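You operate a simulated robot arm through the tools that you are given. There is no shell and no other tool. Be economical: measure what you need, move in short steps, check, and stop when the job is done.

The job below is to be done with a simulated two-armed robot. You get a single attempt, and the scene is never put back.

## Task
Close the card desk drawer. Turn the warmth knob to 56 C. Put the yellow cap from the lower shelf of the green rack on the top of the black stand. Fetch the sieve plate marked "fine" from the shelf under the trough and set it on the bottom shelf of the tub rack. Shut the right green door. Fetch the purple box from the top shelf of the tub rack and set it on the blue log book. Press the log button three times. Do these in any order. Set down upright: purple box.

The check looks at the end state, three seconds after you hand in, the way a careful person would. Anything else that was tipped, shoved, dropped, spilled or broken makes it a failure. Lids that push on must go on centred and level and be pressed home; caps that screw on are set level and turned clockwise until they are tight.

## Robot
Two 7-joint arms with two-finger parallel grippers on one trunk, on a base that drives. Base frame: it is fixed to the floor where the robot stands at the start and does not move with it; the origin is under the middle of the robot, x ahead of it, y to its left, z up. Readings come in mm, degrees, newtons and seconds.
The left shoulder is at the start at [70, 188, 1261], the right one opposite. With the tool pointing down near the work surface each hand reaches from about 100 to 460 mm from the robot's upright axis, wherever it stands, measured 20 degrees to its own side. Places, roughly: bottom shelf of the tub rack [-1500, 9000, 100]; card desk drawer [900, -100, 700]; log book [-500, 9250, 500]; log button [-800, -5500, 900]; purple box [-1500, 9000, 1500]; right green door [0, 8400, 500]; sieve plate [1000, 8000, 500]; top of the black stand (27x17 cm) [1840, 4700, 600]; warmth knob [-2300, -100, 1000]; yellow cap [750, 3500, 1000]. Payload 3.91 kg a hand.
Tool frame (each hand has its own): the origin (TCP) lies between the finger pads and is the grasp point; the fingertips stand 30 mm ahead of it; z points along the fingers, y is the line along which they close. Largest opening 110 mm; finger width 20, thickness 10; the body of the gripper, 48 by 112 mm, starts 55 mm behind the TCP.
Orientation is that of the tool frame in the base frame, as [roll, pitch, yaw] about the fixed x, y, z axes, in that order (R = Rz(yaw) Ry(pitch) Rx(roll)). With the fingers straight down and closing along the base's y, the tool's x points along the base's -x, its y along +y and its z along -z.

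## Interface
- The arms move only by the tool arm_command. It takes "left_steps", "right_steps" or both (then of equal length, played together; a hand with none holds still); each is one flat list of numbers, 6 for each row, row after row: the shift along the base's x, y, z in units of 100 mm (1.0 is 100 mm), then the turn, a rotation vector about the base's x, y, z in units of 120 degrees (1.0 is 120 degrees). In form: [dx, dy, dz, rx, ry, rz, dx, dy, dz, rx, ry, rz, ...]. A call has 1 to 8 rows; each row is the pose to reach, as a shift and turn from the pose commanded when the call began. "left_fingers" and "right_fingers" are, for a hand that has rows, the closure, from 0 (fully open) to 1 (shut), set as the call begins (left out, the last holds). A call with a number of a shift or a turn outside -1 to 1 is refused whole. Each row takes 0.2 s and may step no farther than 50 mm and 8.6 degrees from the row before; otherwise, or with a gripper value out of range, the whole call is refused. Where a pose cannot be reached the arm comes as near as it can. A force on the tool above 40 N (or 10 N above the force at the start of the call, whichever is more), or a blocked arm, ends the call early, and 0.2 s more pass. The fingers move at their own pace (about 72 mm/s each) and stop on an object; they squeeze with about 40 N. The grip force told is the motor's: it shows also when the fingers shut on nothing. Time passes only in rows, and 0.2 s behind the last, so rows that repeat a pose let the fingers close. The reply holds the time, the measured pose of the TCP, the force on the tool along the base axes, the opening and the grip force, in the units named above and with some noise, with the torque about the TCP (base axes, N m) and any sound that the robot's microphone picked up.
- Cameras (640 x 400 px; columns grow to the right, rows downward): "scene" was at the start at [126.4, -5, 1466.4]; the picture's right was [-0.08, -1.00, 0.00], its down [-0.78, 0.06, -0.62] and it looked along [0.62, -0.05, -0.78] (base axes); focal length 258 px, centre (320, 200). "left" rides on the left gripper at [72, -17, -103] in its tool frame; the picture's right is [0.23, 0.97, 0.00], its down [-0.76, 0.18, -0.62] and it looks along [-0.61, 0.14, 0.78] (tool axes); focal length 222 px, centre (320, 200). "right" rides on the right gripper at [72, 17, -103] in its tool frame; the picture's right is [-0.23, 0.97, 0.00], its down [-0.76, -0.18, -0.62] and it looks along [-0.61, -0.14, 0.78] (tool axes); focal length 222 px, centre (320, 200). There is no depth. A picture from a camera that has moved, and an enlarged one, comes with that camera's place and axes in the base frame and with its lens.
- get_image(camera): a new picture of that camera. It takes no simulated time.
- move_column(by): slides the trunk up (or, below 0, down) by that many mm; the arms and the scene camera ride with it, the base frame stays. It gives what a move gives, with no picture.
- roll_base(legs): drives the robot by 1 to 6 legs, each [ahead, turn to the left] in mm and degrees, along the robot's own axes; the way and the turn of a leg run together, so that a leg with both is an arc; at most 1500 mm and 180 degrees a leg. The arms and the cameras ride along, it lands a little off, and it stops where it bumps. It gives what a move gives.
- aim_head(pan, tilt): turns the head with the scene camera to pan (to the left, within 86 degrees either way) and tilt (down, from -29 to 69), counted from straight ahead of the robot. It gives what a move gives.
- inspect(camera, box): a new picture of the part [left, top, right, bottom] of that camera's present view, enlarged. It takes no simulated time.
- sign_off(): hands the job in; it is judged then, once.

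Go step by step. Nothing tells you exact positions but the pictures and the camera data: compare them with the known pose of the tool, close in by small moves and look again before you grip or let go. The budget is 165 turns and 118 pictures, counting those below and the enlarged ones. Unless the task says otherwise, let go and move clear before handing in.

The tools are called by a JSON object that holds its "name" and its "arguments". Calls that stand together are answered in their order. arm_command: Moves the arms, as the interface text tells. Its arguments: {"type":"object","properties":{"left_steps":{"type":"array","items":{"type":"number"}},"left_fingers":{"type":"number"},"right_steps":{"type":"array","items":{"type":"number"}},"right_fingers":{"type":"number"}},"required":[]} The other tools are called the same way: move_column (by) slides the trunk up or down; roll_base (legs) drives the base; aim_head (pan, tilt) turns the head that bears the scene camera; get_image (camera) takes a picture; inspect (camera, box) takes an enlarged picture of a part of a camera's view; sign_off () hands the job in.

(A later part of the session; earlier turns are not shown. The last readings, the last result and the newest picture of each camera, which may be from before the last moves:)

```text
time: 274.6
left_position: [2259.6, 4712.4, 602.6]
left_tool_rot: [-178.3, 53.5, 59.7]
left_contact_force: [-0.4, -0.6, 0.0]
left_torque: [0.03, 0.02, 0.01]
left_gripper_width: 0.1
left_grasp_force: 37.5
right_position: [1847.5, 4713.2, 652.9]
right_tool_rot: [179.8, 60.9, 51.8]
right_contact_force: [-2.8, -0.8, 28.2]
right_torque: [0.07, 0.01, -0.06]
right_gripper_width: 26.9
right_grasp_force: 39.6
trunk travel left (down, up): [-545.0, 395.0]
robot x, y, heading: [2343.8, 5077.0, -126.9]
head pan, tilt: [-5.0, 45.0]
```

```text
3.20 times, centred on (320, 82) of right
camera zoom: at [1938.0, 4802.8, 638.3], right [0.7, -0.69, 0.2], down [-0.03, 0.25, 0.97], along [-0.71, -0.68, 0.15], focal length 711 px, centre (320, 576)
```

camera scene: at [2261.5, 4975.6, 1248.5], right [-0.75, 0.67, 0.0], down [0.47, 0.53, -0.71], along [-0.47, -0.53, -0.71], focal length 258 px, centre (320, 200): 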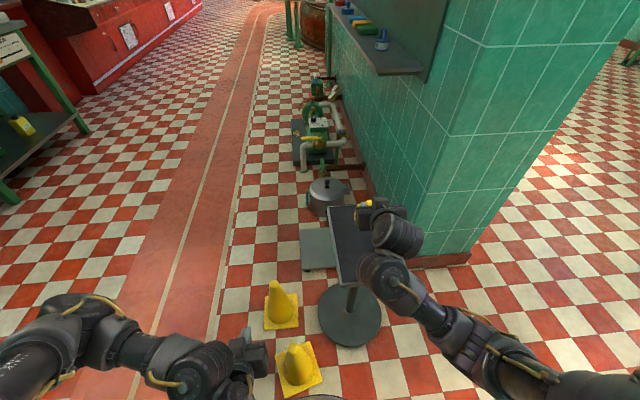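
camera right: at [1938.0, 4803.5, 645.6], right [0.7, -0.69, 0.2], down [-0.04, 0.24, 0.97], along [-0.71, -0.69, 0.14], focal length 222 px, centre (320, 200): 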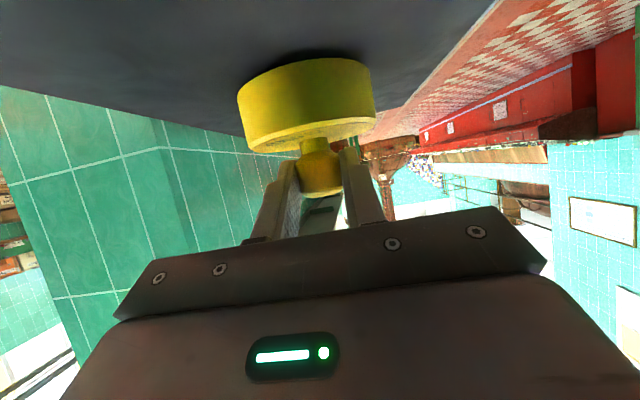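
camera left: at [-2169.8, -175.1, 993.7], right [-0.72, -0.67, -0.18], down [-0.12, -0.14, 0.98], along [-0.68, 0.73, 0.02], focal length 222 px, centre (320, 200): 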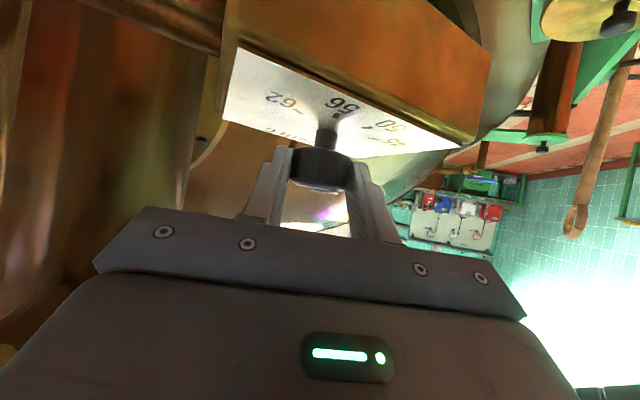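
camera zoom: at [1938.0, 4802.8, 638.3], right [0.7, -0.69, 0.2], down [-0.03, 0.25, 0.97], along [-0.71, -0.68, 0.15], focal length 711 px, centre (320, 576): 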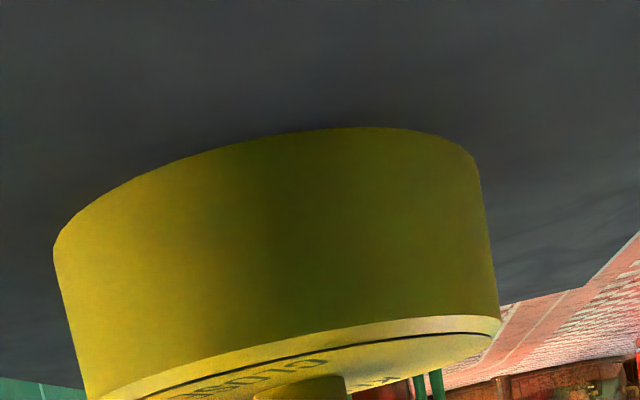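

It's resting on the stand. I'll ease the pressure off, release and withdraw upward.

{"name": "arm_command", "arguments": {"right_steps": [0, 0, 0.06, 0, 0, 0, 0, 0, 0.06, 0, 0, 0]}}

{"name": "arm_command", "arguments": {"right_steps": [0, 0, 0, 0, 0, 0, 0, 0, 0, 0, 0, 0, 0, 0, 0, 0, 0, 0, 0, 0, 0.3, 0, 0, 0, 0.05, 0.07, 0.7, 0, 0, 0, 0.25, 0.35, 0.9, 0, 0, 0], "right_fingers": 0.3}}

{"name": "get_image", "arguments": {"camera": "scene"}}

```text
time: 275.2
left_position: [2258.7, 4712.3, 601.7]
left_tool_rot: [-178.4, 53.4, 59.6]
left_contact_force: [0.3, -0.3, -0.2]
left_torque: [0.01, 0.03, -0.01]
left_gripper_width: 0.0
left_grasp_force: 37.7
right_position: [1849.4, 4714.2, 651.9]
right_tool_rot: [180.0, 60.1, 52.2]
right_contact_force: [-2.1, -4.7, 12.6]
right_torque: [-0.73, 0.59, 0.01]
right_gripper_width: 26.5
right_grasp_force: 39.9
trunk travel left (down, up): [-545.0, 395.0]
robot x, y, heading: [2347.7, 5076.4, -126.7]
head pan, tilt: [-5.0, 45.0]
```

```text
time: 276.6
left_position: [2259.8, 4712.7, 603.2]
left_tool_rot: [-178.3, 53.5, 59.7]
left_contact_force: [0.2, 0.1, 0.6]
left_torque: [-0.01, -0.02, -0.05]
left_gripper_width: 0.0
left_grasp_force: 37.7
right_position: [1873.8, 4750.1, 742.4]
right_tool_rot: [180.0, 60.0, 52.0]
right_contact_force: [-0.7, -0.3, -0.7]
right_torque: [0.01, 0.0, 0.02]
right_gripper_width: 77.1
right_grasp_force: 0.0
trunk travel left (down, up): [-545.0, 395.0]
robot x, y, heading: [2344.5, 5077.0, -126.7]
head pan, tilt: [-5.0, 45.0]
```

```text
48 pictures are left
camera scene: at [2263.0, 4975.6, 1248.5], right [-0.75, 0.67, 0.0], down [0.47, 0.53, -0.71], along [-0.47, -0.53, -0.71], focal length 258 px, centre (320, 200)
```

scene: 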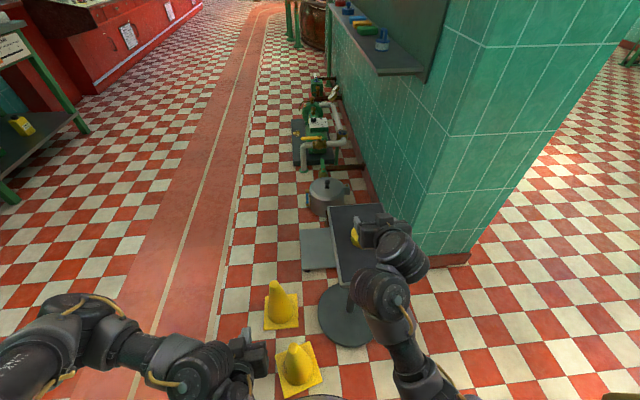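

{"name": "move_column", "arguments": {"by": 250}}

{"name": "roll_base", "arguments": {"legs": [[-250, 0]]}}

{"name": "inspect", "arguments": {"camera": "scene", "box": [260, 150, 420, 250]}}

{"name": "roll_base", "arguments": {"legs": [[0, -110]]}}

{"name": "aim_head", "arguments": {"pan": 0, "tilt": 15}}

{"name": "get_image", "arguments": {"camera": "scene"}}

```text
time: 279.2
left_position: [2258.5, 4713.3, 852.0]
left_tool_rot: [-178.3, 53.3, 59.6]
left_contact_force: [-0.2, 0.1, -0.3]
left_torque: [0.01, 0.02, 0.0]
left_gripper_width: 0.0
left_grasp_force: 37.6
right_position: [1872.0, 4749.3, 991.8]
right_tool_rot: [179.9, 60.2, 52.1]
right_contact_force: [0.8, 0.6, 0.3]
right_torque: [0.05, 0.02, 0.01]
right_gripper_width: 77.0
right_grasp_force: 0.1
trunk travel left (down, up): [-795.0, 145.0]
robot x, y, heading: [2346.4, 5076.3, -127.2]
head pan, tilt: [-5.0, 45.0]
```

```text
time: 281.0
left_position: [2410.5, 4913.2, 851.7]
left_tool_rot: [-178.4, 53.3, 59.9]
left_contact_force: [0.6, 0.6, -0.2]
left_torque: [0.0, 0.02, -0.03]
left_gripper_width: 0.0
left_grasp_force: 37.4
right_position: [2022.5, 4949.8, 991.7]
right_tool_rot: [179.9, 60.0, 52.1]
right_contact_force: [0.1, 0.8, -0.1]
right_torque: [-0.02, -0.01, 0.01]
right_gripper_width: 77.2
right_grasp_force: 0.0
trunk travel left (down, up): [-795.0, 145.0]
robot x, y, heading: [2492.6, 5278.2, -126.7]
head pan, tilt: [-5.0, 45.0]
```

```text
4.00 times, centred on (340, 200) of scene
camera zoom: at [2411.8, 5176.4, 1498.4], right [-0.75, 0.67, 0.0], down [0.47, 0.53, -0.71], along [-0.47, -0.53, -0.71], focal length 1034 px, centre (240, 200)
```

zoom: 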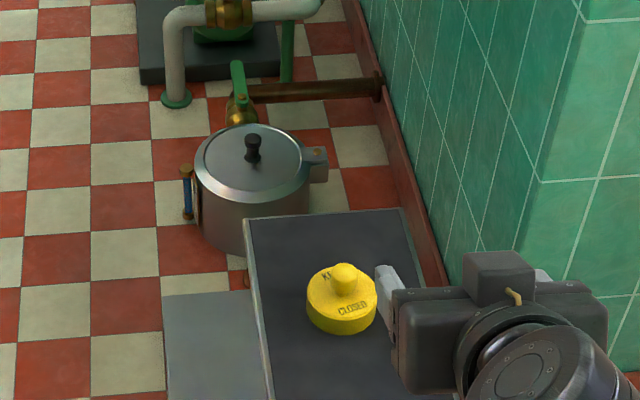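

```text
time: 286.0
left_position: [2185.1, 5480.2, 851.0]
left_tool_rot: [-178.3, 53.3, -50.4]
left_contact_force: [1.1, -0.8, 0.8]
left_torque: [-0.02, 0.03, -0.02]
left_gripper_width: 0.2
left_grasp_force: 37.7
right_position: [2352.0, 5832.1, 990.1]
right_tool_rot: [180.0, 60.1, -57.9]
right_contact_force: [-0.6, -0.6, 0.6]
right_torque: [-0.01, 0.01, -0.01]
right_gripper_width: 77.4
right_grasp_force: 0.0
trunk travel left (down, up): [-795.0, 145.0]
robot x, y, heading: [2498.2, 5274.2, 123.2]
head pan, tilt: [-5.0, 45.0]
```

```text
time: 287.0
left_position: [2184.4, 5480.9, 852.1]
left_tool_rot: [-178.4, 53.3, -50.4]
left_contact_force: [-0.1, -0.6, -0.1]
left_torque: [0.0, -0.01, -0.02]
left_gripper_width: 0.0
left_grasp_force: 37.6
right_position: [2350.3, 5831.5, 991.9]
right_tool_rot: [179.9, 60.1, -58.0]
right_contact_force: [0.4, -0.7, 0.9]
right_torque: [-0.01, 0.0, -0.01]
right_gripper_width: 77.3
right_grasp_force: 0.0
trunk travel left (down, up): [-795.0, 145.0]
robot x, y, heading: [2492.4, 5278.3, 123.2]
head pan, tilt: [0.0, 15.0]
```

```text
46 pictures are left
camera scene: at [2417.1, 5397.5, 1545.2], right [0.84, 0.55, 0.0], down [0.14, -0.22, -0.97], along [-0.53, 0.81, -0.26], focal length 258 px, centre (320, 200)
```

scene: 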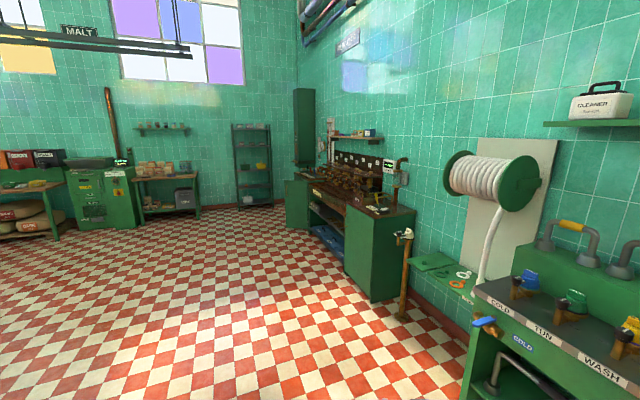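

The cap stands upright on the black stand. Now the trough is ahead on the right, with a half-open green door at its far end and the tub rack in the corner. Driving across to face the trough.

{"name": "roll_base", "arguments": {"legs": [[0, 20.3], [1500, 0], [1000, 0], [0, -90]]}}

{"name": "aim_head", "arguments": {"pan": 0, "tilt": 25}}

{"name": "get_image", "arguments": {"camera": "scene"}}

```text
time: 304.1
left_position: [537.0, 7119.2, 851.5]
left_tool_rot: [-178.5, 53.2, -118.6]
left_contact_force: [0.5, 0.0, -0.1]
left_torque: [0.03, -0.02, 0.01]
left_gripper_width: 0.0
left_grasp_force: 37.7
right_position: [923.2, 7092.8, 991.9]
right_tool_rot: [179.9, 60.2, -126.1]
right_contact_force: [0.3, -0.1, -0.5]
right_torque: [-0.01, -0.01, 0.0]
right_gripper_width: 77.2
right_grasp_force: 0.0
trunk travel left (down, up): [-795.0, 145.0]
robot x, y, heading: [456.9, 6753.6, 55.0]
head pan, tilt: [0.0, 15.0]
```

```text
time: 304.9
left_position: [536.0, 7118.7, 851.5]
left_tool_rot: [-178.4, 53.3, -118.6]
left_contact_force: [-0.1, 0.4, 0.4]
left_torque: [-0.02, 0.01, -0.02]
left_gripper_width: 0.0
left_grasp_force: 37.4
right_position: [924.7, 7093.5, 991.1]
right_tool_rot: [179.9, 60.1, -126.1]
right_contact_force: [-0.4, -0.6, -0.8]
right_torque: [0.04, -0.02, 0.01]
right_gripper_width: 77.1
right_grasp_force: 0.0
trunk travel left (down, up): [-795.0, 145.0]
robot x, y, heading: [461.5, 6751.8, 54.8]
head pan, tilt: [0.0, 25.0]
```

```text
45 pictures are left
camera scene: at [543.5, 6871.4, 1529.1], right [0.82, -0.57, 0.0], down [-0.24, -0.35, -0.91], along [0.52, 0.74, -0.42], focal length 258 px, centre (320, 200)
```

scene: 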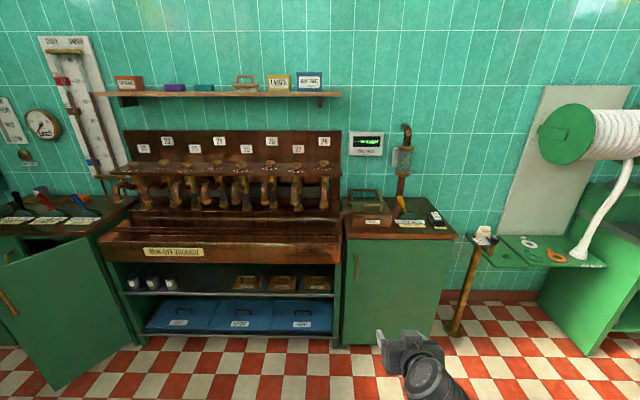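

{"name": "inspect", "arguments": {"camera": "scene", "box": [190, 255, 350, 355]}}

{"name": "inspect", "arguments": {"camera": "scene", "box": [0, 190, 240, 340]}}

```text
4.00 times, centred on (270, 305) of scene
camera zoom: at [543.5, 6871.4, 1529.1], right [0.82, -0.57, 0.0], down [-0.24, -0.35, -0.91], along [0.52, 0.74, -0.42], focal length 1034 px, centre (520, -220)
```

zoom: 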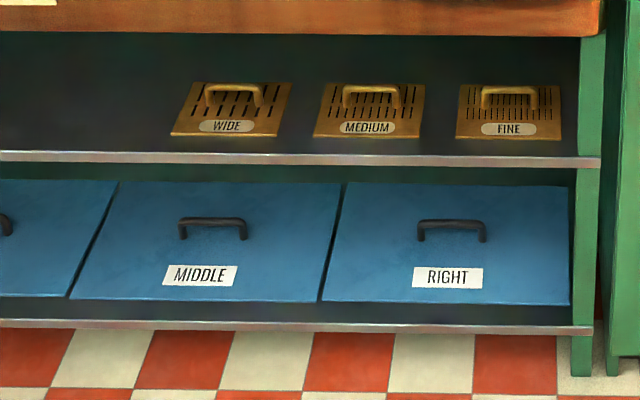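

```text
2.67 times, centred on (120, 265) of scene
camera zoom: at [543.5, 6871.4, 1529.1], right [0.82, -0.57, 0.0], down [-0.24, -0.35, -0.91], along [0.52, 0.74, -0.42], focal length 689 px, centre (853, 27)
```

zoom: 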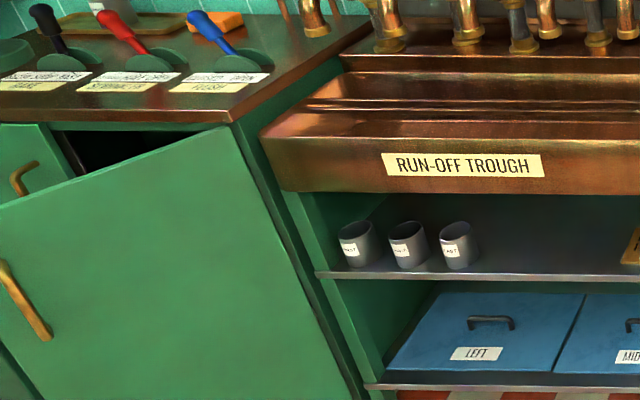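

The "FINE" plate is the rightmost, with an arch handle, at about (1194, 7823) on a shelf at z≈455. I'll pull the right hand back, lower the column and drive up to it.

{"name": "arm_command", "arguments": {"right_steps": [-0.28, -0.38, -0.1, 0, 0, 0, -0.55, -0.78, -0.2, 0, 0, 0, -0.7, -0.98, -0.4, 0, 0, 0, -0.7, -0.98, -0.7, 0, 0, 0], "right_fingers": 0}}

{"name": "move_column", "arguments": {"by": -400}}

{"name": "roll_base", "arguments": {"legs": [[0, 17.4], [731, 0], [0, -18.7]]}}

{"name": "aim_head", "arguments": {"pan": -15, "tilt": 40}}

{"name": "get_image", "arguments": {"camera": "scene"}}

{"name": "get_image", "arguments": {"camera": "right"}}

```text
time: 305.9
left_position: [536.5, 7118.5, 852.1]
left_tool_rot: [-178.5, 53.3, -118.8]
left_contact_force: [0.0, 0.0, 0.4]
left_torque: [-0.04, -0.01, 0.03]
left_gripper_width: 0.1
left_grasp_force: 37.8
right_position: [854.1, 6996.2, 920.3]
right_tool_rot: [179.4, 60.1, -126.6]
right_contact_force: [0.0, 0.8, 0.6]
right_torque: [0.01, -0.04, 0.03]
right_gripper_width: 109.9
right_grasp_force: 0.0
trunk travel left (down, up): [-795.0, 145.0]
robot x, y, heading: [459.3, 6754.2, 55.0]
head pan, tilt: [0.0, 25.0]
```

```text
time: 309.7
left_position: [534.8, 7118.3, 452.9]
left_tool_rot: [-178.5, 53.2, -118.6]
left_contact_force: [-0.1, -0.4, 0.0]
left_torque: [0.0, -0.02, 0.01]
left_gripper_width: 0.2
left_grasp_force: 37.9
right_position: [853.9, 6996.1, 521.9]
right_tool_rot: [179.9, 60.2, -126.1]
right_contact_force: [0.3, 0.1, 0.7]
right_torque: [0.0, 0.02, 0.01]
right_gripper_width: 109.9
right_grasp_force: 0.1
trunk travel left (down, up): [-395.0, 545.0]
robot x, y, heading: [461.6, 6754.5, 55.0]
head pan, tilt: [0.0, 25.0]
```

```text
time: 315.7
left_position: [773.2, 7821.9, 452.0]
left_tool_rot: [-178.4, 53.3, -120.4]
left_contact_force: [1.0, 0.1, -0.4]
left_torque: [0.0, 0.07, 0.02]
left_gripper_width: 0.0
left_grasp_force: 38.1
right_position: [1086.5, 7688.7, 521.1]
right_tool_rot: [179.8, 60.3, -128.1]
right_contact_force: [0.2, -0.5, 0.3]
right_torque: [0.01, 0.01, -0.02]
right_gripper_width: 109.9
right_grasp_force: 0.0
trunk travel left (down, up): [-395.0, 545.0]
robot x, y, heading: [683.6, 7461.4, 53.3]
head pan, tilt: [0.0, 25.0]
```

```text
time: 316.5
left_position: [772.6, 7820.7, 451.7]
left_tool_rot: [-178.4, 53.3, -120.4]
left_contact_force: [-0.2, 0.0, -1.1]
left_torque: [0.0, 0.02, 0.0]
left_gripper_width: 0.0
left_grasp_force: 37.8
right_position: [1087.4, 7688.7, 521.4]
right_tool_rot: [179.9, 60.2, -128.1]
right_contact_force: [0.0, -0.3, 0.1]
right_torque: [0.0, -0.01, 0.01]
right_gripper_width: 109.9
right_grasp_force: 0.0
trunk travel left (down, up): [-395.0, 545.0]
robot x, y, heading: [685.9, 7456.9, 53.1]
head pan, tilt: [-15.0, 40.0]
```

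```text
42 pictures are left
camera scene: at [784.4, 7553.2, 1105.8], right [0.62, -0.79, 0.0], down [-0.5, -0.4, -0.77], along [0.6, 0.47, -0.64], focal length 258 px, centre (320, 200)
```

scene: 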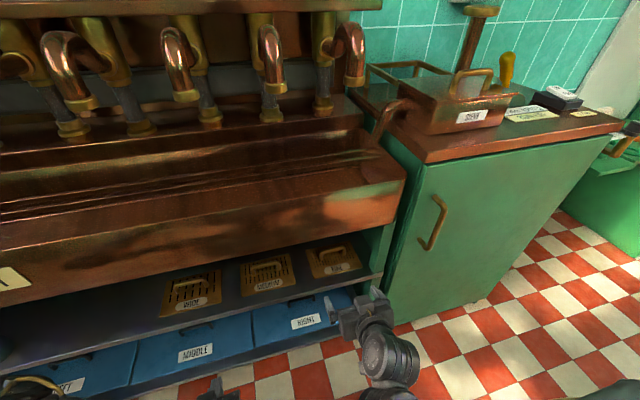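

```text
41 pictures are left
camera right: at [996.5, 7600.5, 509.4], right [-0.7, 0.69, 0.2], down [0.04, -0.24, 0.97], along [0.71, 0.69, 0.14], focal length 222 px, centre (320, 200)
```

right: 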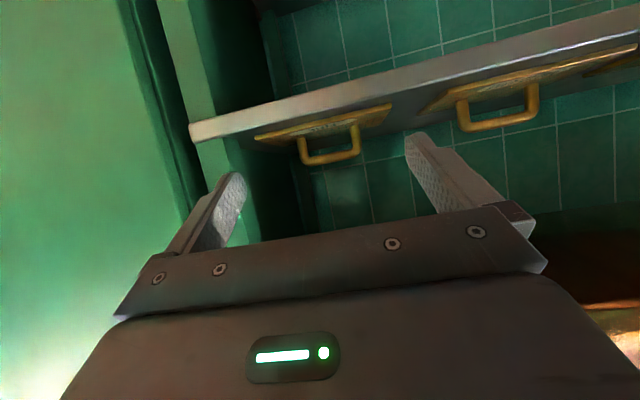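

The FINE handle bar is at (1182, 7814, 500), about 70 mm wide, squarely in line with the right hand. I'll advance to just short of it and look.

{"name": "arm_command", "arguments": {"right_steps": [0.2, 0.26, -0.05, 0, 0, 0, 0.4, 0.52, -0.12, 0, 0, 0, 0.6, 0.78, -0.25, 0, 0, 0]}}

{"name": "get_image", "arguments": {"camera": "right"}}

```text
time: 317.3
left_position: [772.8, 7820.8, 452.8]
left_tool_rot: [-178.4, 53.3, -120.4]
left_contact_force: [-0.7, -0.3, -0.3]
left_torque: [-0.04, -0.01, -0.03]
left_gripper_width: 0.0
left_grasp_force: 37.1
right_position: [1147.2, 7767.5, 496.3]
right_tool_rot: [179.9, 60.1, -128.1]
right_contact_force: [0.2, 0.5, 0.3]
right_torque: [0.01, -0.01, 0.0]
right_gripper_width: 109.9
right_grasp_force: 0.0
trunk travel left (down, up): [-395.0, 545.0]
robot x, y, heading: [687.1, 7456.4, 53.2]
head pan, tilt: [-15.0, 40.0]
```

```text
40 pictures are left
camera right: at [1056.3, 7679.7, 483.8], right [-0.7, 0.69, 0.2], down [0.04, -0.24, 0.97], along [0.71, 0.69, 0.14], focal length 222 px, centre (320, 200)
```

right: 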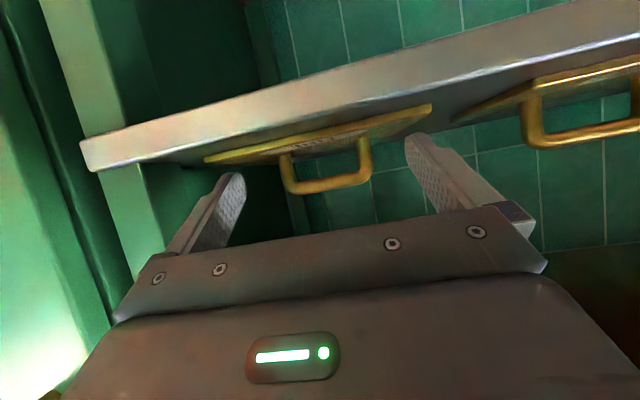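

{"name": "arm_command", "arguments": {"right_steps": [0.12, 0.16, 0.02, 0, 0, 0, 0.22, 0.29, 0.02, 0, 0, 0, 0.3, 0.39, 0.02, 0, 0, 0]}}

{"name": "get_image", "arguments": {"camera": "right"}}

```text
time: 318.1
left_position: [772.3, 7821.5, 452.2]
left_tool_rot: [-178.5, 53.3, -120.5]
left_contact_force: [-0.3, -0.6, 0.5]
left_torque: [0.02, -0.04, -0.02]
left_gripper_width: 0.0
left_grasp_force: 38.0
right_position: [1176.1, 7806.0, 498.0]
right_tool_rot: [179.9, 60.2, -128.2]
right_contact_force: [-0.1, 0.0, 0.2]
right_torque: [0.01, -0.02, 0.03]
right_gripper_width: 109.9
right_grasp_force: 0.0
trunk travel left (down, up): [-395.0, 545.0]
robot x, y, heading: [688.1, 7458.6, 53.0]
head pan, tilt: [-15.0, 40.0]
```

```text
39 pictures are left
camera right: at [1086.0, 7718.0, 486.0], right [-0.7, 0.69, 0.2], down [0.04, -0.24, 0.97], along [0.71, 0.69, 0.14], focal length 222 px, centre (320, 200)
```

right: 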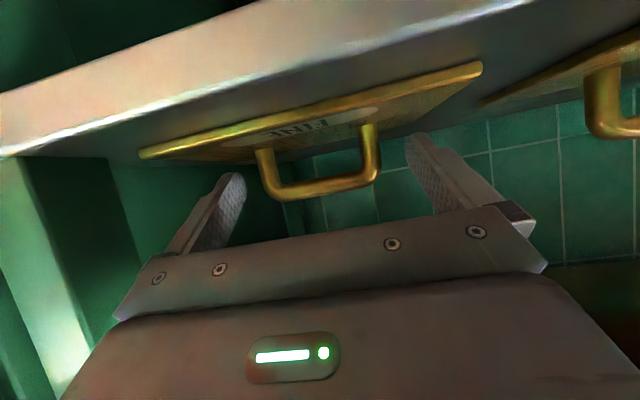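

{"name": "arm_command", "arguments": {"right_steps": [0.06, 0.08, 0, 0, 0, 0, 0.06, 0.08, 0, 0, 0, 0, 0.06, 0.08, 0, 0, 0, 0], "right_fingers": 1}}

{"name": "get_image", "arguments": {"camera": "right"}}

```text
time: 318.9
left_position: [773.2, 7822.4, 452.0]
left_tool_rot: [-178.3, 53.3, -120.4]
left_contact_force: [-0.5, 0.6, 0.8]
left_torque: [-0.03, -0.02, -0.02]
left_gripper_width: 0.2
left_grasp_force: 37.5
right_position: [1182.8, 7814.8, 499.6]
right_tool_rot: [179.9, 60.2, -128.0]
right_contact_force: [0.1, -0.7, 1.7]
right_torque: [-0.02, -0.24, 0.06]
right_gripper_width: 84.7
right_grasp_force: 40.2
trunk travel left (down, up): [-395.0, 545.0]
robot x, y, heading: [685.4, 7457.8, 53.3]
head pan, tilt: [-15.0, 40.0]
```

```text
38 pictures are left
camera right: at [1092.3, 7725.8, 486.7], right [-0.7, 0.69, 0.2], down [0.04, -0.24, 0.97], along [0.71, 0.69, 0.14], focal length 222 px, centre (320, 200)
```

right: 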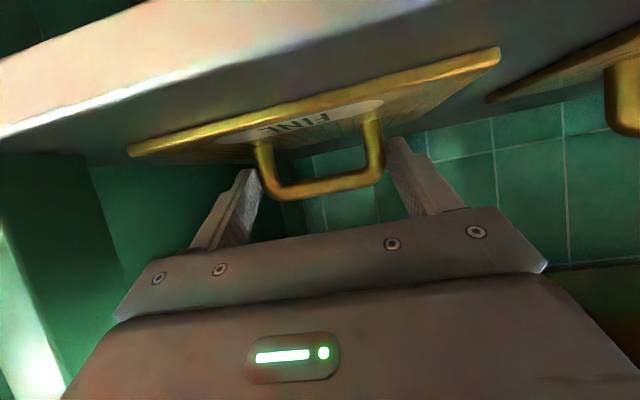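

Gripped at 85 mm across the handle. Lifting gently and drawing back out.

{"name": "arm_command", "arguments": {"right_steps": [0, 0, 0.1, 0, 0, 0, 0, 0, 0.3, 0, 0, 0, 0, 0, 0.5, 0, 0, 0, -0.15, -0.2, 0.55, 0, 0, 0, -0.4, -0.52, 0.55, 0, 0, 0, -0.65, -0.85, 0.55, 0, 0, 0]}}

{"name": "get_image", "arguments": {"camera": "right"}}

```text
time: 320.3
left_position: [773.6, 7820.2, 451.5]
left_tool_rot: [-178.4, 53.3, -120.3]
left_contact_force: [-0.5, 0.3, 0.4]
left_torque: [0.0, 0.01, 0.0]
left_gripper_width: 0.2
left_grasp_force: 38.0
right_position: [1117.6, 7728.4, 553.7]
right_tool_rot: [-179.9, 60.2, -128.0]
right_contact_force: [-0.2, 0.0, -7.9]
right_torque: [-0.11, 0.08, -0.02]
right_gripper_width: 84.7
right_grasp_force: 39.4
trunk travel left (down, up): [-395.0, 545.0]
robot x, y, heading: [689.9, 7457.6, 53.0]
head pan, tilt: [-15.0, 40.0]
```

```text
37 pictures are left
camera right: at [1027.4, 7640.3, 541.6], right [-0.7, 0.69, 0.2], down [0.04, -0.24, 0.97], along [0.71, 0.69, 0.14], focal length 222 px, centre (320, 200)
```

right: 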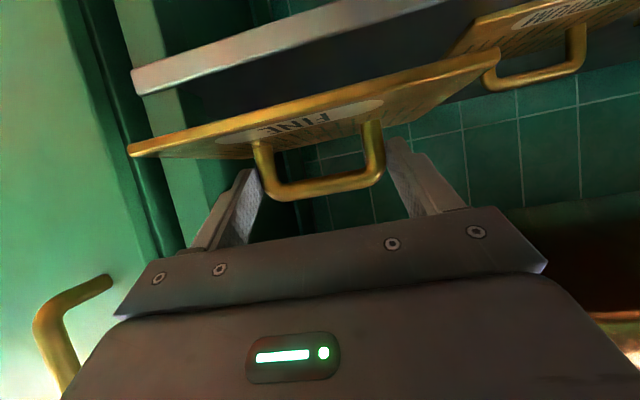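

The plate is held level. I'll back out, turn and drive along to the tub rack.

{"name": "roll_base", "arguments": {"legs": [[-420, 0], [0, 90.3], [1400, 0]]}}

{"name": "aim_head", "arguments": {"pan": -15, "tilt": 15}}

{"name": "get_image", "arguments": {"camera": "scene"}}

```text
time: 333.3
left_position: [-1059.6, 8055.4, 450.8]
left_tool_rot: [-178.4, 53.3, -30.4]
left_contact_force: [0.5, -0.1, 0.4]
left_torque: [0.03, -0.02, -0.04]
left_gripper_width: 0.1
left_grasp_force: 38.0
right_position: [-969.3, 8399.9, 553.9]
right_tool_rot: [179.9, 60.0, -37.9]
right_contact_force: [0.4, 0.0, -7.5]
right_torque: [-0.11, -0.09, -0.04]
right_gripper_width: 84.6
right_grasp_force: 40.3
trunk travel left (down, up): [-395.0, 545.0]
robot x, y, heading: [-700.0, 7971.6, 143.2]
head pan, tilt: [-15.0, 40.0]
```

```text
time: 334.2
left_position: [-1059.9, 8054.6, 451.5]
left_tool_rot: [-178.4, 53.3, -30.3]
left_contact_force: [0.5, -0.7, -0.4]
left_torque: [0.02, 0.0, 0.03]
left_gripper_width: 0.1
left_grasp_force: 37.4
right_position: [-968.3, 8400.0, 552.6]
right_tool_rot: [179.9, 60.1, -38.0]
right_contact_force: [0.1, -0.4, -8.4]
right_torque: [-0.07, -0.13, 0.0]
right_gripper_width: 84.5
right_grasp_force: 39.7
trunk travel left (down, up): [-395.0, 545.0]
robot x, y, heading: [-693.8, 7970.9, 143.1]
head pan, tilt: [-15.0, 15.0]
```

```text
36 pictures are left
camera scene: at [-794.7, 8074.5, 1145.1], right [0.78, 0.62, 0.0], down [0.16, -0.2, -0.97], along [-0.6, 0.76, -0.26], focal length 258 px, centre (320, 200)
```

scene: 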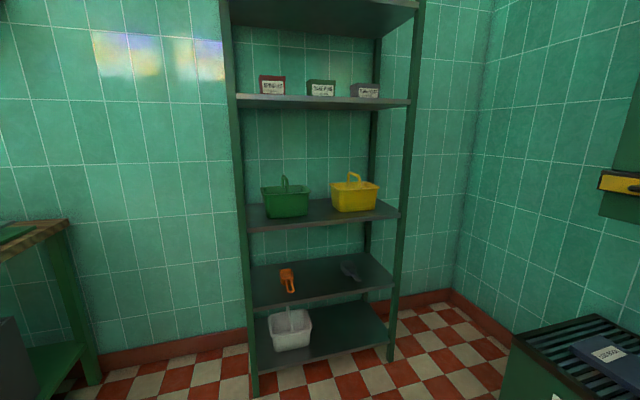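

The tub rack's bottom shelf has free room right of the white tub, around e1≈6450. The blue log book lies on a slatted bin to the right. Lowering the column, then rolling up to the rack.

{"name": "move_column", "arguments": {"by": -300}}

{"name": "roll_base", "arguments": {"legs": [[0, -19.3], [560, 0], [0, 19.7]]}}

{"name": "aim_head", "arguments": {"pan": -15, "tilt": 30}}

{"name": "get_image", "arguments": {"camera": "scene"}}

{"name": "get_image", "arguments": {"camera": "right"}}

```text
time: 336.1
left_position: [-1058.9, 8055.8, 266.2]
left_tool_rot: [-177.8, 53.5, -30.4]
left_contact_force: [-6.1, -10.5, 34.7]
left_torque: [-2.49, -4.61, -1.9]
left_gripper_width: 0.1
left_grasp_force: 37.6
right_position: [-968.1, 8399.1, 361.6]
right_tool_rot: [179.9, 60.0, -38.0]
right_contact_force: [0.2, -0.6, -8.8]
right_torque: [-0.07, -0.12, 0.02]
right_gripper_width: 84.4
right_grasp_force: 40.0
trunk travel left (down, up): [-204.0, 736.0]
robot x, y, heading: [-697.7, 7966.6, 143.2]
head pan, tilt: [-15.0, 15.0]
stopped: the force on the tool passed its limit at 156 N (the readings are from after the stop); the commanded pose is now the measured one
```

```text
time: 336.9
left_position: [-1054.0, 8074.4, 266.2]
left_tool_rot: [-177.7, 53.4, -33.0]
left_contact_force: [0.2, -1.6, 9.5]
left_torque: [-0.79, -1.41, -0.39]
left_gripper_width: 0.0
left_grasp_force: 38.1
right_position: [-945.9, 8411.8, 359.1]
right_tool_rot: [179.7, 59.7, -40.8]
right_contact_force: [0.3, -0.7, -8.0]
right_torque: [-0.09, -0.09, -0.02]
right_gripper_width: 84.2
right_grasp_force: 40.2
trunk travel left (down, up): [-204.0, 736.0]
robot x, y, heading: [-699.4, 7969.5, 140.8]
head pan, tilt: [-15.0, 15.0]
stopped in leg 1: the force on the tool passed its limit at 48 N (the readings are from after the stop); the commanded pose is now the measured one
```

```text
time: 337.7
left_position: [-1054.6, 8074.7, 265.9]
left_tool_rot: [-177.7, 53.4, -32.9]
left_contact_force: [1.2, -1.5, 11.3]
left_torque: [-0.84, -1.5, -0.11]
left_gripper_width: 0.0
left_grasp_force: 38.1
right_position: [-946.0, 8412.7, 361.5]
right_tool_rot: [179.8, 60.0, -40.8]
right_contact_force: [0.4, 0.0, -6.6]
right_torque: [-0.06, -0.13, -0.01]
right_gripper_width: 84.2
right_grasp_force: 39.9
trunk travel left (down, up): [-204.0, 736.0]
robot x, y, heading: [-695.3, 7970.4, 140.6]
head pan, tilt: [-15.0, 30.0]
```

```text
35 pictures are left
camera scene: at [-787.7, 8076.4, 930.2], right [0.81, 0.58, 0.0], down [0.29, -0.41, -0.87], along [-0.51, 0.7, -0.5], focal length 258 px, centre (320, 200)
```

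scene: 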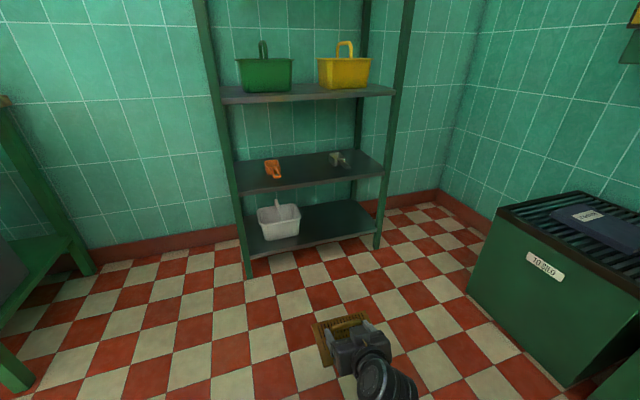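

```text
34 pictures are left
camera right: at [-862.0, 8317.4, 349.5], right [-0.72, -0.66, 0.2], down [0.24, 0.03, 0.97], along [-0.65, 0.75, 0.13], focal length 222 px, centre (320, 200)
```

right: 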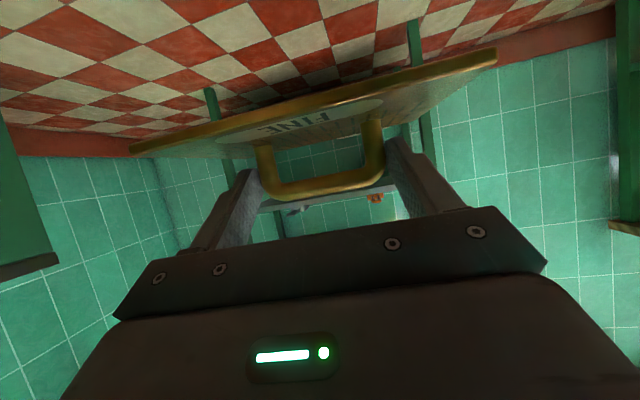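

The left hand has come down on the robot's own base. Raising and extending it before continuing.

{"name": "arm_command", "arguments": {"left_steps": [0, 0, 0.4, 0, 0, 0, -0.2, 0.15, 0.8, 0, 0, 0, -0.4, 0.3, 1.0, 0, 0, 0]}}

{"name": "arm_command", "arguments": {"left_steps": [0, 0, 0.3, 0, 0, 0, 0, 0, 0.6, 0, 0, 0, 0, 0, 0.9, 0, 0, 0]}}

```text
time: 338.5
left_position: [-1094.9, 8105.0, 366.5]
left_tool_rot: [-177.9, 53.4, -33.1]
left_contact_force: [-0.5, 0.0, -0.3]
left_torque: [-0.01, 0.0, 0.0]
left_gripper_width: 0.0
left_grasp_force: 37.9
left hand out of reach, approached as far as the arm can: row 1
right_position: [-947.2, 8412.3, 360.8]
right_tool_rot: [179.7, 59.9, -40.8]
right_contact_force: [-0.2, -0.6, -7.7]
right_torque: [-0.14, -0.1, 0.02]
right_gripper_width: 84.3
right_grasp_force: 39.6
trunk travel left (down, up): [-204.0, 736.0]
robot x, y, heading: [-697.5, 7968.2, 140.8]
head pan, tilt: [-15.0, 30.0]
```

```text
time: 339.3
left_position: [-1111.0, 8130.9, 433.8]
left_tool_rot: [-177.9, 53.3, -33.2]
left_contact_force: [-0.8, 0.2, -0.6]
left_torque: [-0.01, -0.01, -0.01]
left_gripper_width: 0.0
left_grasp_force: 37.4
left hand out of reach, approached as far as the arm can: row 2, 3
right_position: [-946.1, 8412.2, 360.6]
right_tool_rot: [179.7, 59.9, -40.8]
right_contact_force: [0.9, 1.4, -7.7]
right_torque: [-0.11, -0.08, -0.01]
right_gripper_width: 84.1
right_grasp_force: 39.5
trunk travel left (down, up): [-204.0, 736.0]
robot x, y, heading: [-695.2, 7970.1, 140.5]
head pan, tilt: [-15.0, 30.0]
```

Moving the left hand out to the side, clear of both base and rack.

{"name": "arm_command", "arguments": {"left_steps": [-0.15, -0.35, 0, 0, 0, 0, -0.3, -0.7, 0, 0, 0, 0, -0.4, -1.0, 0, 0, 0, 0]}}

{"name": "arm_command", "arguments": {"left_steps": [-0.1, -0.4, 0, 0, 0, 0, -0.1, -0.8, 0, 0, 0, 0, -0.1, -1.0, 0, 0, 0, 0]}}

{"name": "move_column", "arguments": {"by": -130}}

```text
time: 340.1
left_position: [-1178.7, 8064.0, 397.6]
left_tool_rot: [-177.4, 53.4, -32.6]
left_contact_force: [-0.9, -0.3, -0.7]
left_torque: [0.08, 0.03, -0.01]
left_gripper_width: 0.1
left_grasp_force: 37.8
left hand out of reach, approached as far as the arm can: row 1, 2, 3
right_position: [-946.0, 8412.5, 362.1]
right_tool_rot: [179.8, 59.9, -40.8]
right_contact_force: [-0.4, 0.0, -8.5]
right_torque: [-0.09, -0.09, -0.01]
right_gripper_width: 84.3
right_grasp_force: 39.9
trunk travel left (down, up): [-204.0, 736.0]
robot x, y, heading: [-698.4, 7971.6, 140.9]
head pan, tilt: [-15.0, 30.0]
```

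```text
time: 340.9
left_position: [-1206.4, 7994.3, 370.3]
left_tool_rot: [-177.8, 53.3, -33.1]
left_contact_force: [0.4, -0.2, -0.8]
left_torque: [0.03, -0.01, 0.01]
left_gripper_width: 0.0
left_grasp_force: 37.7
left hand out of reach, approached as far as the arm can: row 1, 2, 3
right_position: [-946.2, 8411.2, 360.6]
right_tool_rot: [179.8, 59.9, -40.8]
right_contact_force: [-0.2, 1.0, -8.6]
right_torque: [-0.11, -0.08, 0.01]
right_gripper_width: 84.3
right_grasp_force: 40.1
trunk travel left (down, up): [-204.0, 736.0]
robot x, y, heading: [-697.0, 7971.2, 140.8]
head pan, tilt: [-15.0, 30.0]
```

```text
time: 342.7
left_position: [-1208.0, 7993.4, 355.8]
left_tool_rot: [-176.3, 53.8, -32.2]
left_contact_force: [-0.4, 0.2, 0.9]
left_torque: [-0.06, -0.04, 0.05]
left_gripper_width: 0.0
left_grasp_force: 37.3
right_position: [-947.2, 8409.0, 351.4]
right_tool_rot: [-178.9, 60.1, -39.7]
right_contact_force: [0.9, -0.4, -7.1]
right_torque: [-0.11, -0.13, 0.03]
right_gripper_width: 84.6
right_grasp_force: 39.9
trunk travel left (down, up): [-181.0, 759.0]
robot x, y, heading: [-695.9, 7970.6, 141.0]
head pan, tilt: [-15.0, 30.0]
stopped: the arm was blocked; the commanded pose is now the measured one
```

Column is as low as the elbows allow. I'll lower the right hand with the arm instead, then drive up to the rack.

{"name": "move_column", "arguments": {"by": 15}}

{"name": "arm_command", "arguments": {"right_steps": [0, 0, -0.4, 0, 0, 0, 0, 0, -0.8, 0, 0, 0, -0.1, 0.08, -1.0, 0, 0, 0]}}

{"name": "roll_base", "arguments": {"legs": [[0, -16.3], [610, 0], [0, 18.7]]}}

{"name": "aim_head", "arguments": {"pan": -15, "tilt": 50}}

{"name": "get_image", "arguments": {"camera": "scene"}}

```text
time: 343.3
left_position: [-1207.2, 7993.7, 360.3]
left_tool_rot: [-177.5, 53.4, -32.8]
left_contact_force: [-0.5, -0.8, 0.5]
left_torque: [-0.03, -0.01, 0.0]
left_gripper_width: 0.2
left_grasp_force: 37.8
right_position: [-945.6, 8414.2, 350.6]
right_tool_rot: [-178.7, 60.0, -39.5]
right_contact_force: [0.6, 1.2, -7.8]
right_torque: [-0.1, -0.12, -0.01]
right_gripper_width: 84.3
right_grasp_force: 40.1
trunk travel left (down, up): [-196.0, 744.0]
robot x, y, heading: [-695.7, 7966.6, 140.8]
head pan, tilt: [-15.0, 30.0]
```

```text
time: 344.1
left_position: [-1207.1, 7995.3, 362.5]
left_tool_rot: [-177.6, 53.5, -32.9]
left_contact_force: [0.0, 0.0, 0.8]
left_torque: [0.01, -0.02, 0.03]
left_gripper_width: 0.0
left_grasp_force: 37.3
right_position: [-954.8, 8421.9, 253.1]
right_tool_rot: [-179.0, 60.0, -39.8]
right_contact_force: [-0.7, 0.1, -7.8]
right_torque: [-0.11, -0.08, -0.02]
right_gripper_width: 84.4
right_grasp_force: 39.6
trunk travel left (down, up): [-196.0, 744.0]
robot x, y, heading: [-696.7, 7968.9, 140.5]
head pan, tilt: [-15.0, 30.0]
```

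```text
time: 349.1
left_position: [-1540.1, 8607.0, 365.0]
left_tool_rot: [-176.5, 53.6, -43.3]
left_contact_force: [0.6, -0.1, 0.2]
left_torque: [0.0, 0.0, 0.0]
left_gripper_width: 0.0
left_grasp_force: 38.1
right_position: [-1211.5, 8972.1, 251.8]
right_tool_rot: [-178.9, 59.8, -50.7]
right_contact_force: [-0.9, -0.6, -8.3]
right_torque: [-0.12, -0.05, 0.02]
right_gripper_width: 84.3
right_grasp_force: 40.2
trunk travel left (down, up): [-196.0, 744.0]
robot x, y, heading: [-1044.6, 8476.6, 129.5]
head pan, tilt: [-15.0, 30.0]
stopped in leg 3: the force on the tool passed its limit at 100 N (the readings are from after the stop); the commanded pose is now the measured one
```

```text
time: 349.9
left_position: [-1539.8, 8607.1, 364.2]
left_tool_rot: [-176.6, 53.7, -43.4]
left_contact_force: [1.1, 1.4, 0.9]
left_torque: [-0.05, 0.0, -0.03]
left_gripper_width: 0.0
left_grasp_force: 38.0
right_position: [-1212.7, 8972.3, 252.3]
right_tool_rot: [-179.0, 59.9, -50.9]
right_contact_force: [1.3, -0.4, -8.0]
right_torque: [-0.09, -0.1, 0.0]
right_gripper_width: 84.1
right_grasp_force: 39.8
trunk travel left (down, up): [-196.0, 744.0]
robot x, y, heading: [-1047.0, 8479.9, 129.3]
head pan, tilt: [-15.0, 50.0]
```

```text
33 pictures are left
camera scene: at [-1108.9, 8589.6, 893.1], right [0.91, 0.41, 0.0], down [0.32, -0.7, -0.64], along [-0.27, 0.59, -0.77], focal length 258 px, centre (320, 200)
```

scene: 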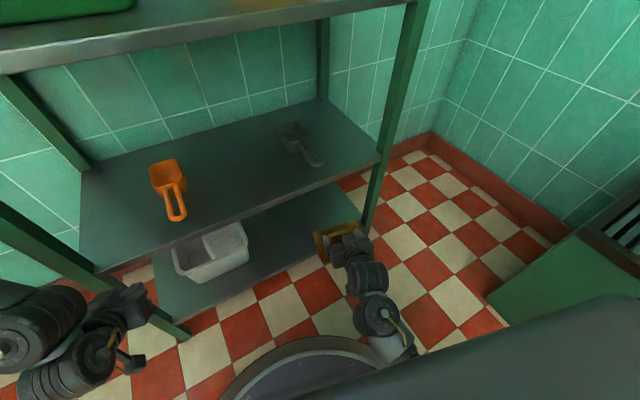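

The turn was stopped because the left hand met the rack's left post. I'll draw the left hand back, then finish.

{"name": "arm_command", "arguments": {"left_steps": [0.2, -0.25, 0, 0, 0, 0, 0.4, -0.5, 0, 0, 0, 0, 0.5, -0.8, 0, 0, 0, 0, 0.5, -1.0, 0, 0, 0, 0]}}

{"name": "arm_command", "arguments": {"right_steps": [0.0, 0.0, -0.1, 0, 0, 0.05, 0, 0, -0.2, 0, 0, 0.1]}}

{"name": "get_image", "arguments": {"camera": "scene"}}

```text
time: 350.9
left_position: [-1495.9, 8570.3, 325.3]
left_tool_rot: [-177.2, 53.5, -43.7]
left_contact_force: [0.1, 0.0, 0.5]
left_torque: [0.02, 0.0, -0.01]
left_gripper_width: 0.2
left_grasp_force: 37.7
left hand out of reach, approached as far as the arm can: row 1, 2, 3, 4
right_position: [-1212.9, 8973.2, 252.7]
right_tool_rot: [-179.1, 59.9, -50.7]
right_contact_force: [-0.8, -0.8, -8.0]
right_torque: [-0.11, -0.07, 0.03]
right_gripper_width: 84.5
right_grasp_force: 40.1
trunk travel left (down, up): [-196.0, 744.0]
robot x, y, heading: [-1043.6, 8477.4, 129.1]
head pan, tilt: [-15.0, 50.0]
```

```text
time: 351.5
left_position: [-1495.3, 8570.4, 324.9]
left_tool_rot: [-177.0, 53.5, -43.7]
left_contact_force: [0.5, 0.0, 0.8]
left_torque: [-0.01, 0.0, 0.03]
left_gripper_width: 0.0
left_grasp_force: 37.7
right_position: [-1212.7, 8972.5, 232.7]
right_tool_rot: [-179.4, 59.9, -38.9]
right_contact_force: [-0.5, -0.3, -7.6]
right_torque: [-0.1, -0.11, 0.01]
right_gripper_width: 84.4
right_grasp_force: 39.6
trunk travel left (down, up): [-196.0, 744.0]
robot x, y, heading: [-1048.8, 8480.4, 129.4]
head pan, tilt: [-15.0, 50.0]
```

```text
32 pictures are left
camera scene: at [-1108.9, 8589.5, 893.0], right [0.91, 0.41, 0.0], down [0.32, -0.7, -0.64], along [-0.26, 0.58, -0.77], focal length 258 px, centre (320, 200)
```

scene: 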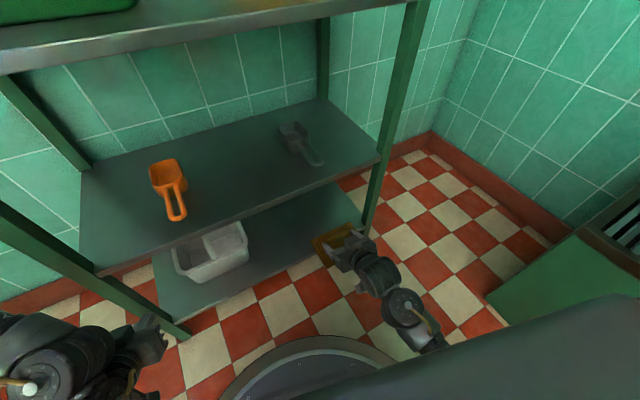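

Now turning the base the last 14° square to the rack.

{"name": "roll_base", "arguments": {"legs": [[0, 14]]}}

{"name": "get_image", "arguments": {"camera": "right"}}

```text
time: 352.8
left_position: [-1504.1, 8460.6, 326.0]
left_tool_rot: [-177.1, 53.5, -29.6]
left_contact_force: [0.7, 0.2, 0.1]
left_torque: [0.02, 0.0, 0.03]
left_gripper_width: 0.1
left_grasp_force: 38.3
right_position: [-1326.8, 8917.0, 233.1]
right_tool_rot: [-179.1, 59.9, -24.8]
right_contact_force: [0.4, -0.3, -8.3]
right_torque: [-0.05, -0.16, 0.01]
right_gripper_width: 84.7
right_grasp_force: 40.8
trunk travel left (down, up): [-196.0, 744.0]
robot x, y, heading: [-1047.0, 8476.4, 143.4]
head pan, tilt: [-15.0, 50.0]
```

```text
31 pictures are left
camera right: at [-1220.6, 8848.4, 221.5], right [-0.52, -0.83, 0.19], down [0.22, 0.09, 0.97], along [-0.82, 0.55, 0.13], focal length 222 px, centre (320, 200)
```

right: 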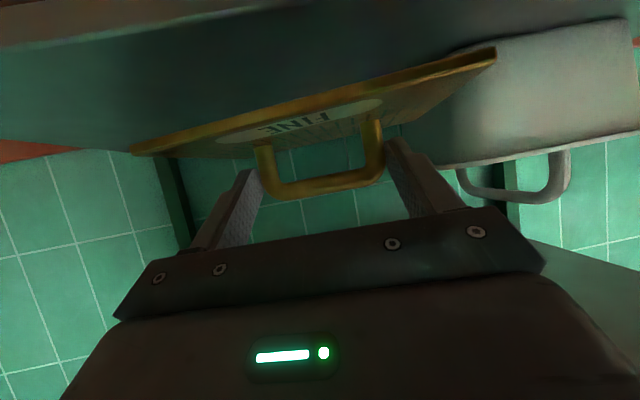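

{"name": "arm_command", "arguments": {"right_steps": [0.12, 0.16, 0, 0, 0, -0.05, 0.24, 0.32, 0, 0, 0, -0.1, 0, 0.5, 0, 0, 0, -0.1, -0.26, 0.7, 0, 0, 0, -0.1, -0.52, 0.89, 0, 0, 0, -0.1]}}

{"name": "get_image", "arguments": {"camera": "right"}}

{"name": "get_image", "arguments": {"camera": "scene"}}

```text
time: 353.9
left_position: [-1503.4, 8459.4, 324.4]
left_tool_rot: [-177.3, 53.5, -29.7]
left_contact_force: [1.1, -0.1, -0.2]
left_torque: [0.01, -0.03, 0.0]
left_gripper_width: 0.1
left_grasp_force: 37.7
right_position: [-1379.5, 9006.8, 233.0]
right_tool_rot: [-179.1, 59.9, -36.8]
right_contact_force: [0.3, 0.4, -8.3]
right_torque: [-0.05, -0.11, 0.01]
right_gripper_width: 84.3
right_grasp_force: 41.0
trunk travel left (down, up): [-196.0, 744.0]
robot x, y, heading: [-1048.7, 8480.0, 143.4]
head pan, tilt: [-15.0, 50.0]
```

```text
30 pictures are left
camera right: at [-1289.8, 8916.7, 221.8], right [-0.69, -0.7, 0.19], down [0.23, 0.04, 0.97], along [-0.69, 0.71, 0.13], focal length 222 px, centre (320, 200)
```

right: 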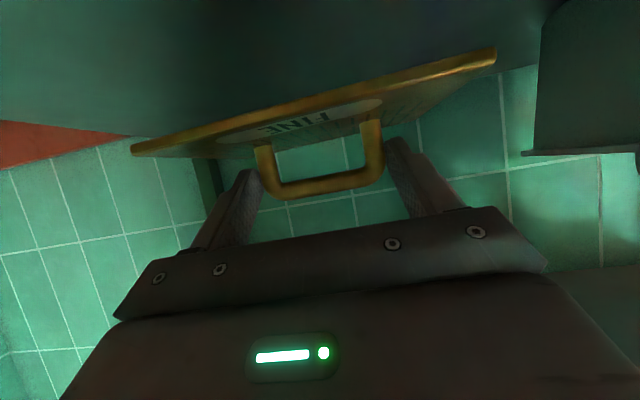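

```text
29 pictures are left
camera scene: at [-1133.5, 8570.9, 893.0], right [0.78, 0.62, 0.0], down [0.48, -0.6, -0.64], along [-0.4, 0.5, -0.77], focal length 258 px, centre (320, 200)
```

scene: 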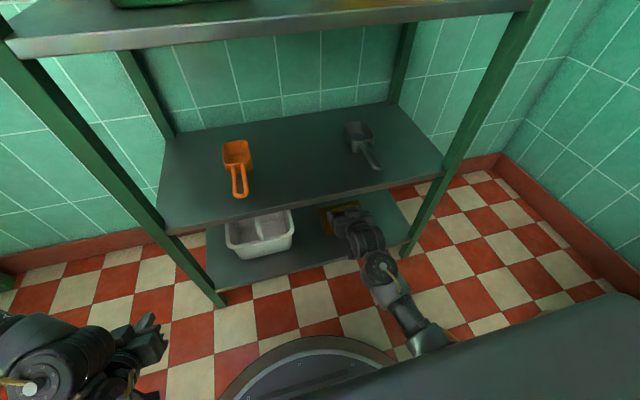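

The plate is inside over the free part of the bottom shelf. A bit deeper, then lowering.

{"name": "arm_command", "arguments": {"right_steps": [-0.2, 0.15, 0, 0, 0, 0, -0.2, 0.15, -0.25, 0, 0, 0, -0.2, 0.15, -0.4, 0, 0, 0, -0.2, 0.15, -0.46, 0, 0, 0, -0.2, 0.15, -0.5, 0, 0, 0, -0.2, 0.15, -0.53, 0, 0, 0]}}

```text
time: 355.4
left_position: [-1505.6, 8459.4, 325.2]
left_tool_rot: [-177.1, 53.5, -29.7]
left_contact_force: [0.3, 0.9, -0.1]
left_torque: [0.05, 0.02, -0.02]
left_gripper_width: 0.1
left_grasp_force: 36.9
right_position: [-1399.1, 9022.2, 180.9]
right_tool_rot: [-179.2, 60.0, -37.0]
right_contact_force: [0.6, -0.4, -4.9]
right_torque: [-0.16, 0.15, 0.09]
right_gripper_width: 84.3
right_grasp_force: 39.7
trunk travel left (down, up): [-196.0, 744.0]
robot x, y, heading: [-1049.5, 8474.9, 143.2]
head pan, tilt: [-15.0, 50.0]
```

{"name": "arm_command", "arguments": {"right_steps": [0, 0, -0.02, 0, 0, 0, 0, 0, -0.04, 0, 0, 0]}}

{"name": "get_image", "arguments": {"camera": "right"}}

```text
time: 355.9
left_position: [-1504.0, 8460.9, 325.2]
left_tool_rot: [-177.1, 53.6, -29.6]
left_contact_force: [0.0, 0.6, 0.0]
left_torque: [-0.02, 0.0, 0.02]
left_gripper_width: 0.0
left_grasp_force: 37.6
right_position: [-1399.5, 9021.4, 179.6]
right_tool_rot: [-179.3, 60.3, -37.0]
right_contact_force: [1.2, -3.0, 8.4]
right_torque: [-1.11, 0.66, -0.05]
right_gripper_width: 84.6
right_grasp_force: 40.1
trunk travel left (down, up): [-196.0, 744.0]
robot x, y, heading: [-1046.8, 8475.3, 143.3]
head pan, tilt: [-15.0, 50.0]
```

```text
28 pictures are left
camera right: at [-1310.4, 8932.0, 166.6], right [-0.68, -0.7, 0.19], down [0.23, 0.04, 0.97], along [-0.69, 0.71, 0.14], focal length 222 px, centre (320, 200)
```

right: 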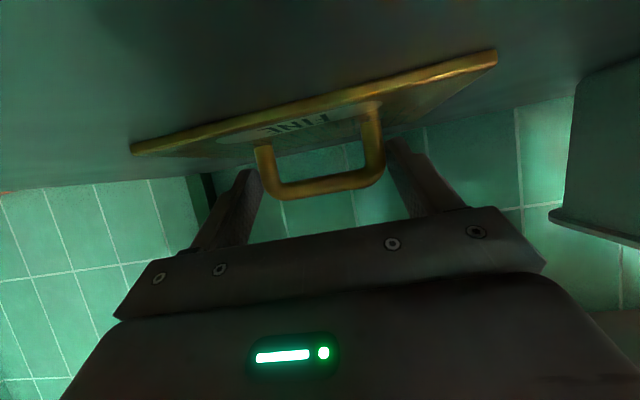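

It's resting on the shelf. Release and withdraw straight back.

{"name": "arm_command", "arguments": {"right_steps": [0, 0, 0, 0, 0, 0, 0, 0, 0, 0, 0, 0, 0, 0, 0.06, 0, 0, 0, 0.25, -0.19, 0.15, 0, 0, 0, 0.55, -0.41, 0.3, 0, 0, 0, 0.85, -0.63, 0.4, 0, 0, 0], "right_fingers": 0}}

{"name": "roll_base", "arguments": {"legs": [[-300, 0]]}}

{"name": "inspect", "arguments": {"camera": "scene", "box": [160, 60, 480, 260]}}

```text
time: 357.4
left_position: [-1505.0, 8459.9, 325.7]
left_tool_rot: [-177.1, 53.7, -29.6]
left_contact_force: [-0.1, -0.8, -0.6]
left_torque: [-0.01, -0.01, 0.02]
left_gripper_width: 0.0
left_grasp_force: 37.7
right_position: [-1315.4, 8957.7, 218.0]
right_tool_rot: [-179.1, 59.9, -36.9]
right_contact_force: [0.9, 0.0, -0.1]
right_torque: [0.02, -0.02, 0.0]
right_gripper_width: 110.1
right_grasp_force: 0.0
trunk travel left (down, up): [-196.0, 744.0]
robot x, y, heading: [-1046.8, 8481.6, 143.2]
head pan, tilt: [-15.0, 50.0]
```

```text
time: 359.4
left_position: [-1264.5, 8281.0, 325.0]
left_tool_rot: [-177.1, 53.6, -29.7]
left_contact_force: [0.3, 0.1, -0.8]
left_torque: [-0.05, -0.01, 0.0]
left_gripper_width: 0.0
left_grasp_force: 37.7
right_position: [-1074.3, 8779.7, 216.2]
right_tool_rot: [-179.0, 59.9, -37.0]
right_contact_force: [-0.3, 0.7, -0.5]
right_torque: [0.01, 0.0, -0.04]
right_gripper_width: 109.9
right_grasp_force: 0.1
trunk travel left (down, up): [-196.0, 744.0]
robot x, y, heading: [-804.5, 8299.0, 143.1]
head pan, tilt: [-15.0, 50.0]
```

```text
2.00 times, centred on (320, 160) of scene
camera zoom: at [-892.7, 8391.4, 893.1], right [0.79, 0.62, 0.0], down [0.47, -0.6, -0.64], along [-0.4, 0.51, -0.77], focal length 517 px, centre (320, 280)
```

zoom: 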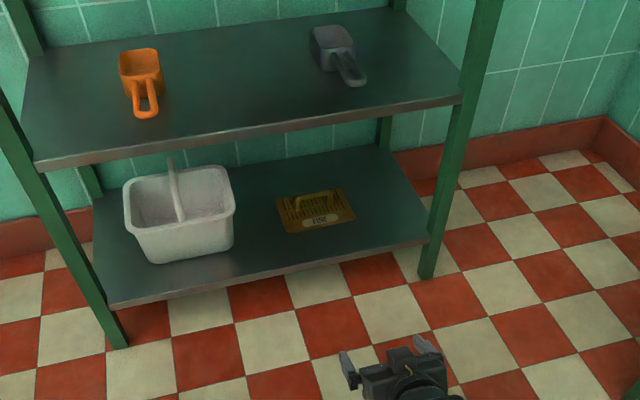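

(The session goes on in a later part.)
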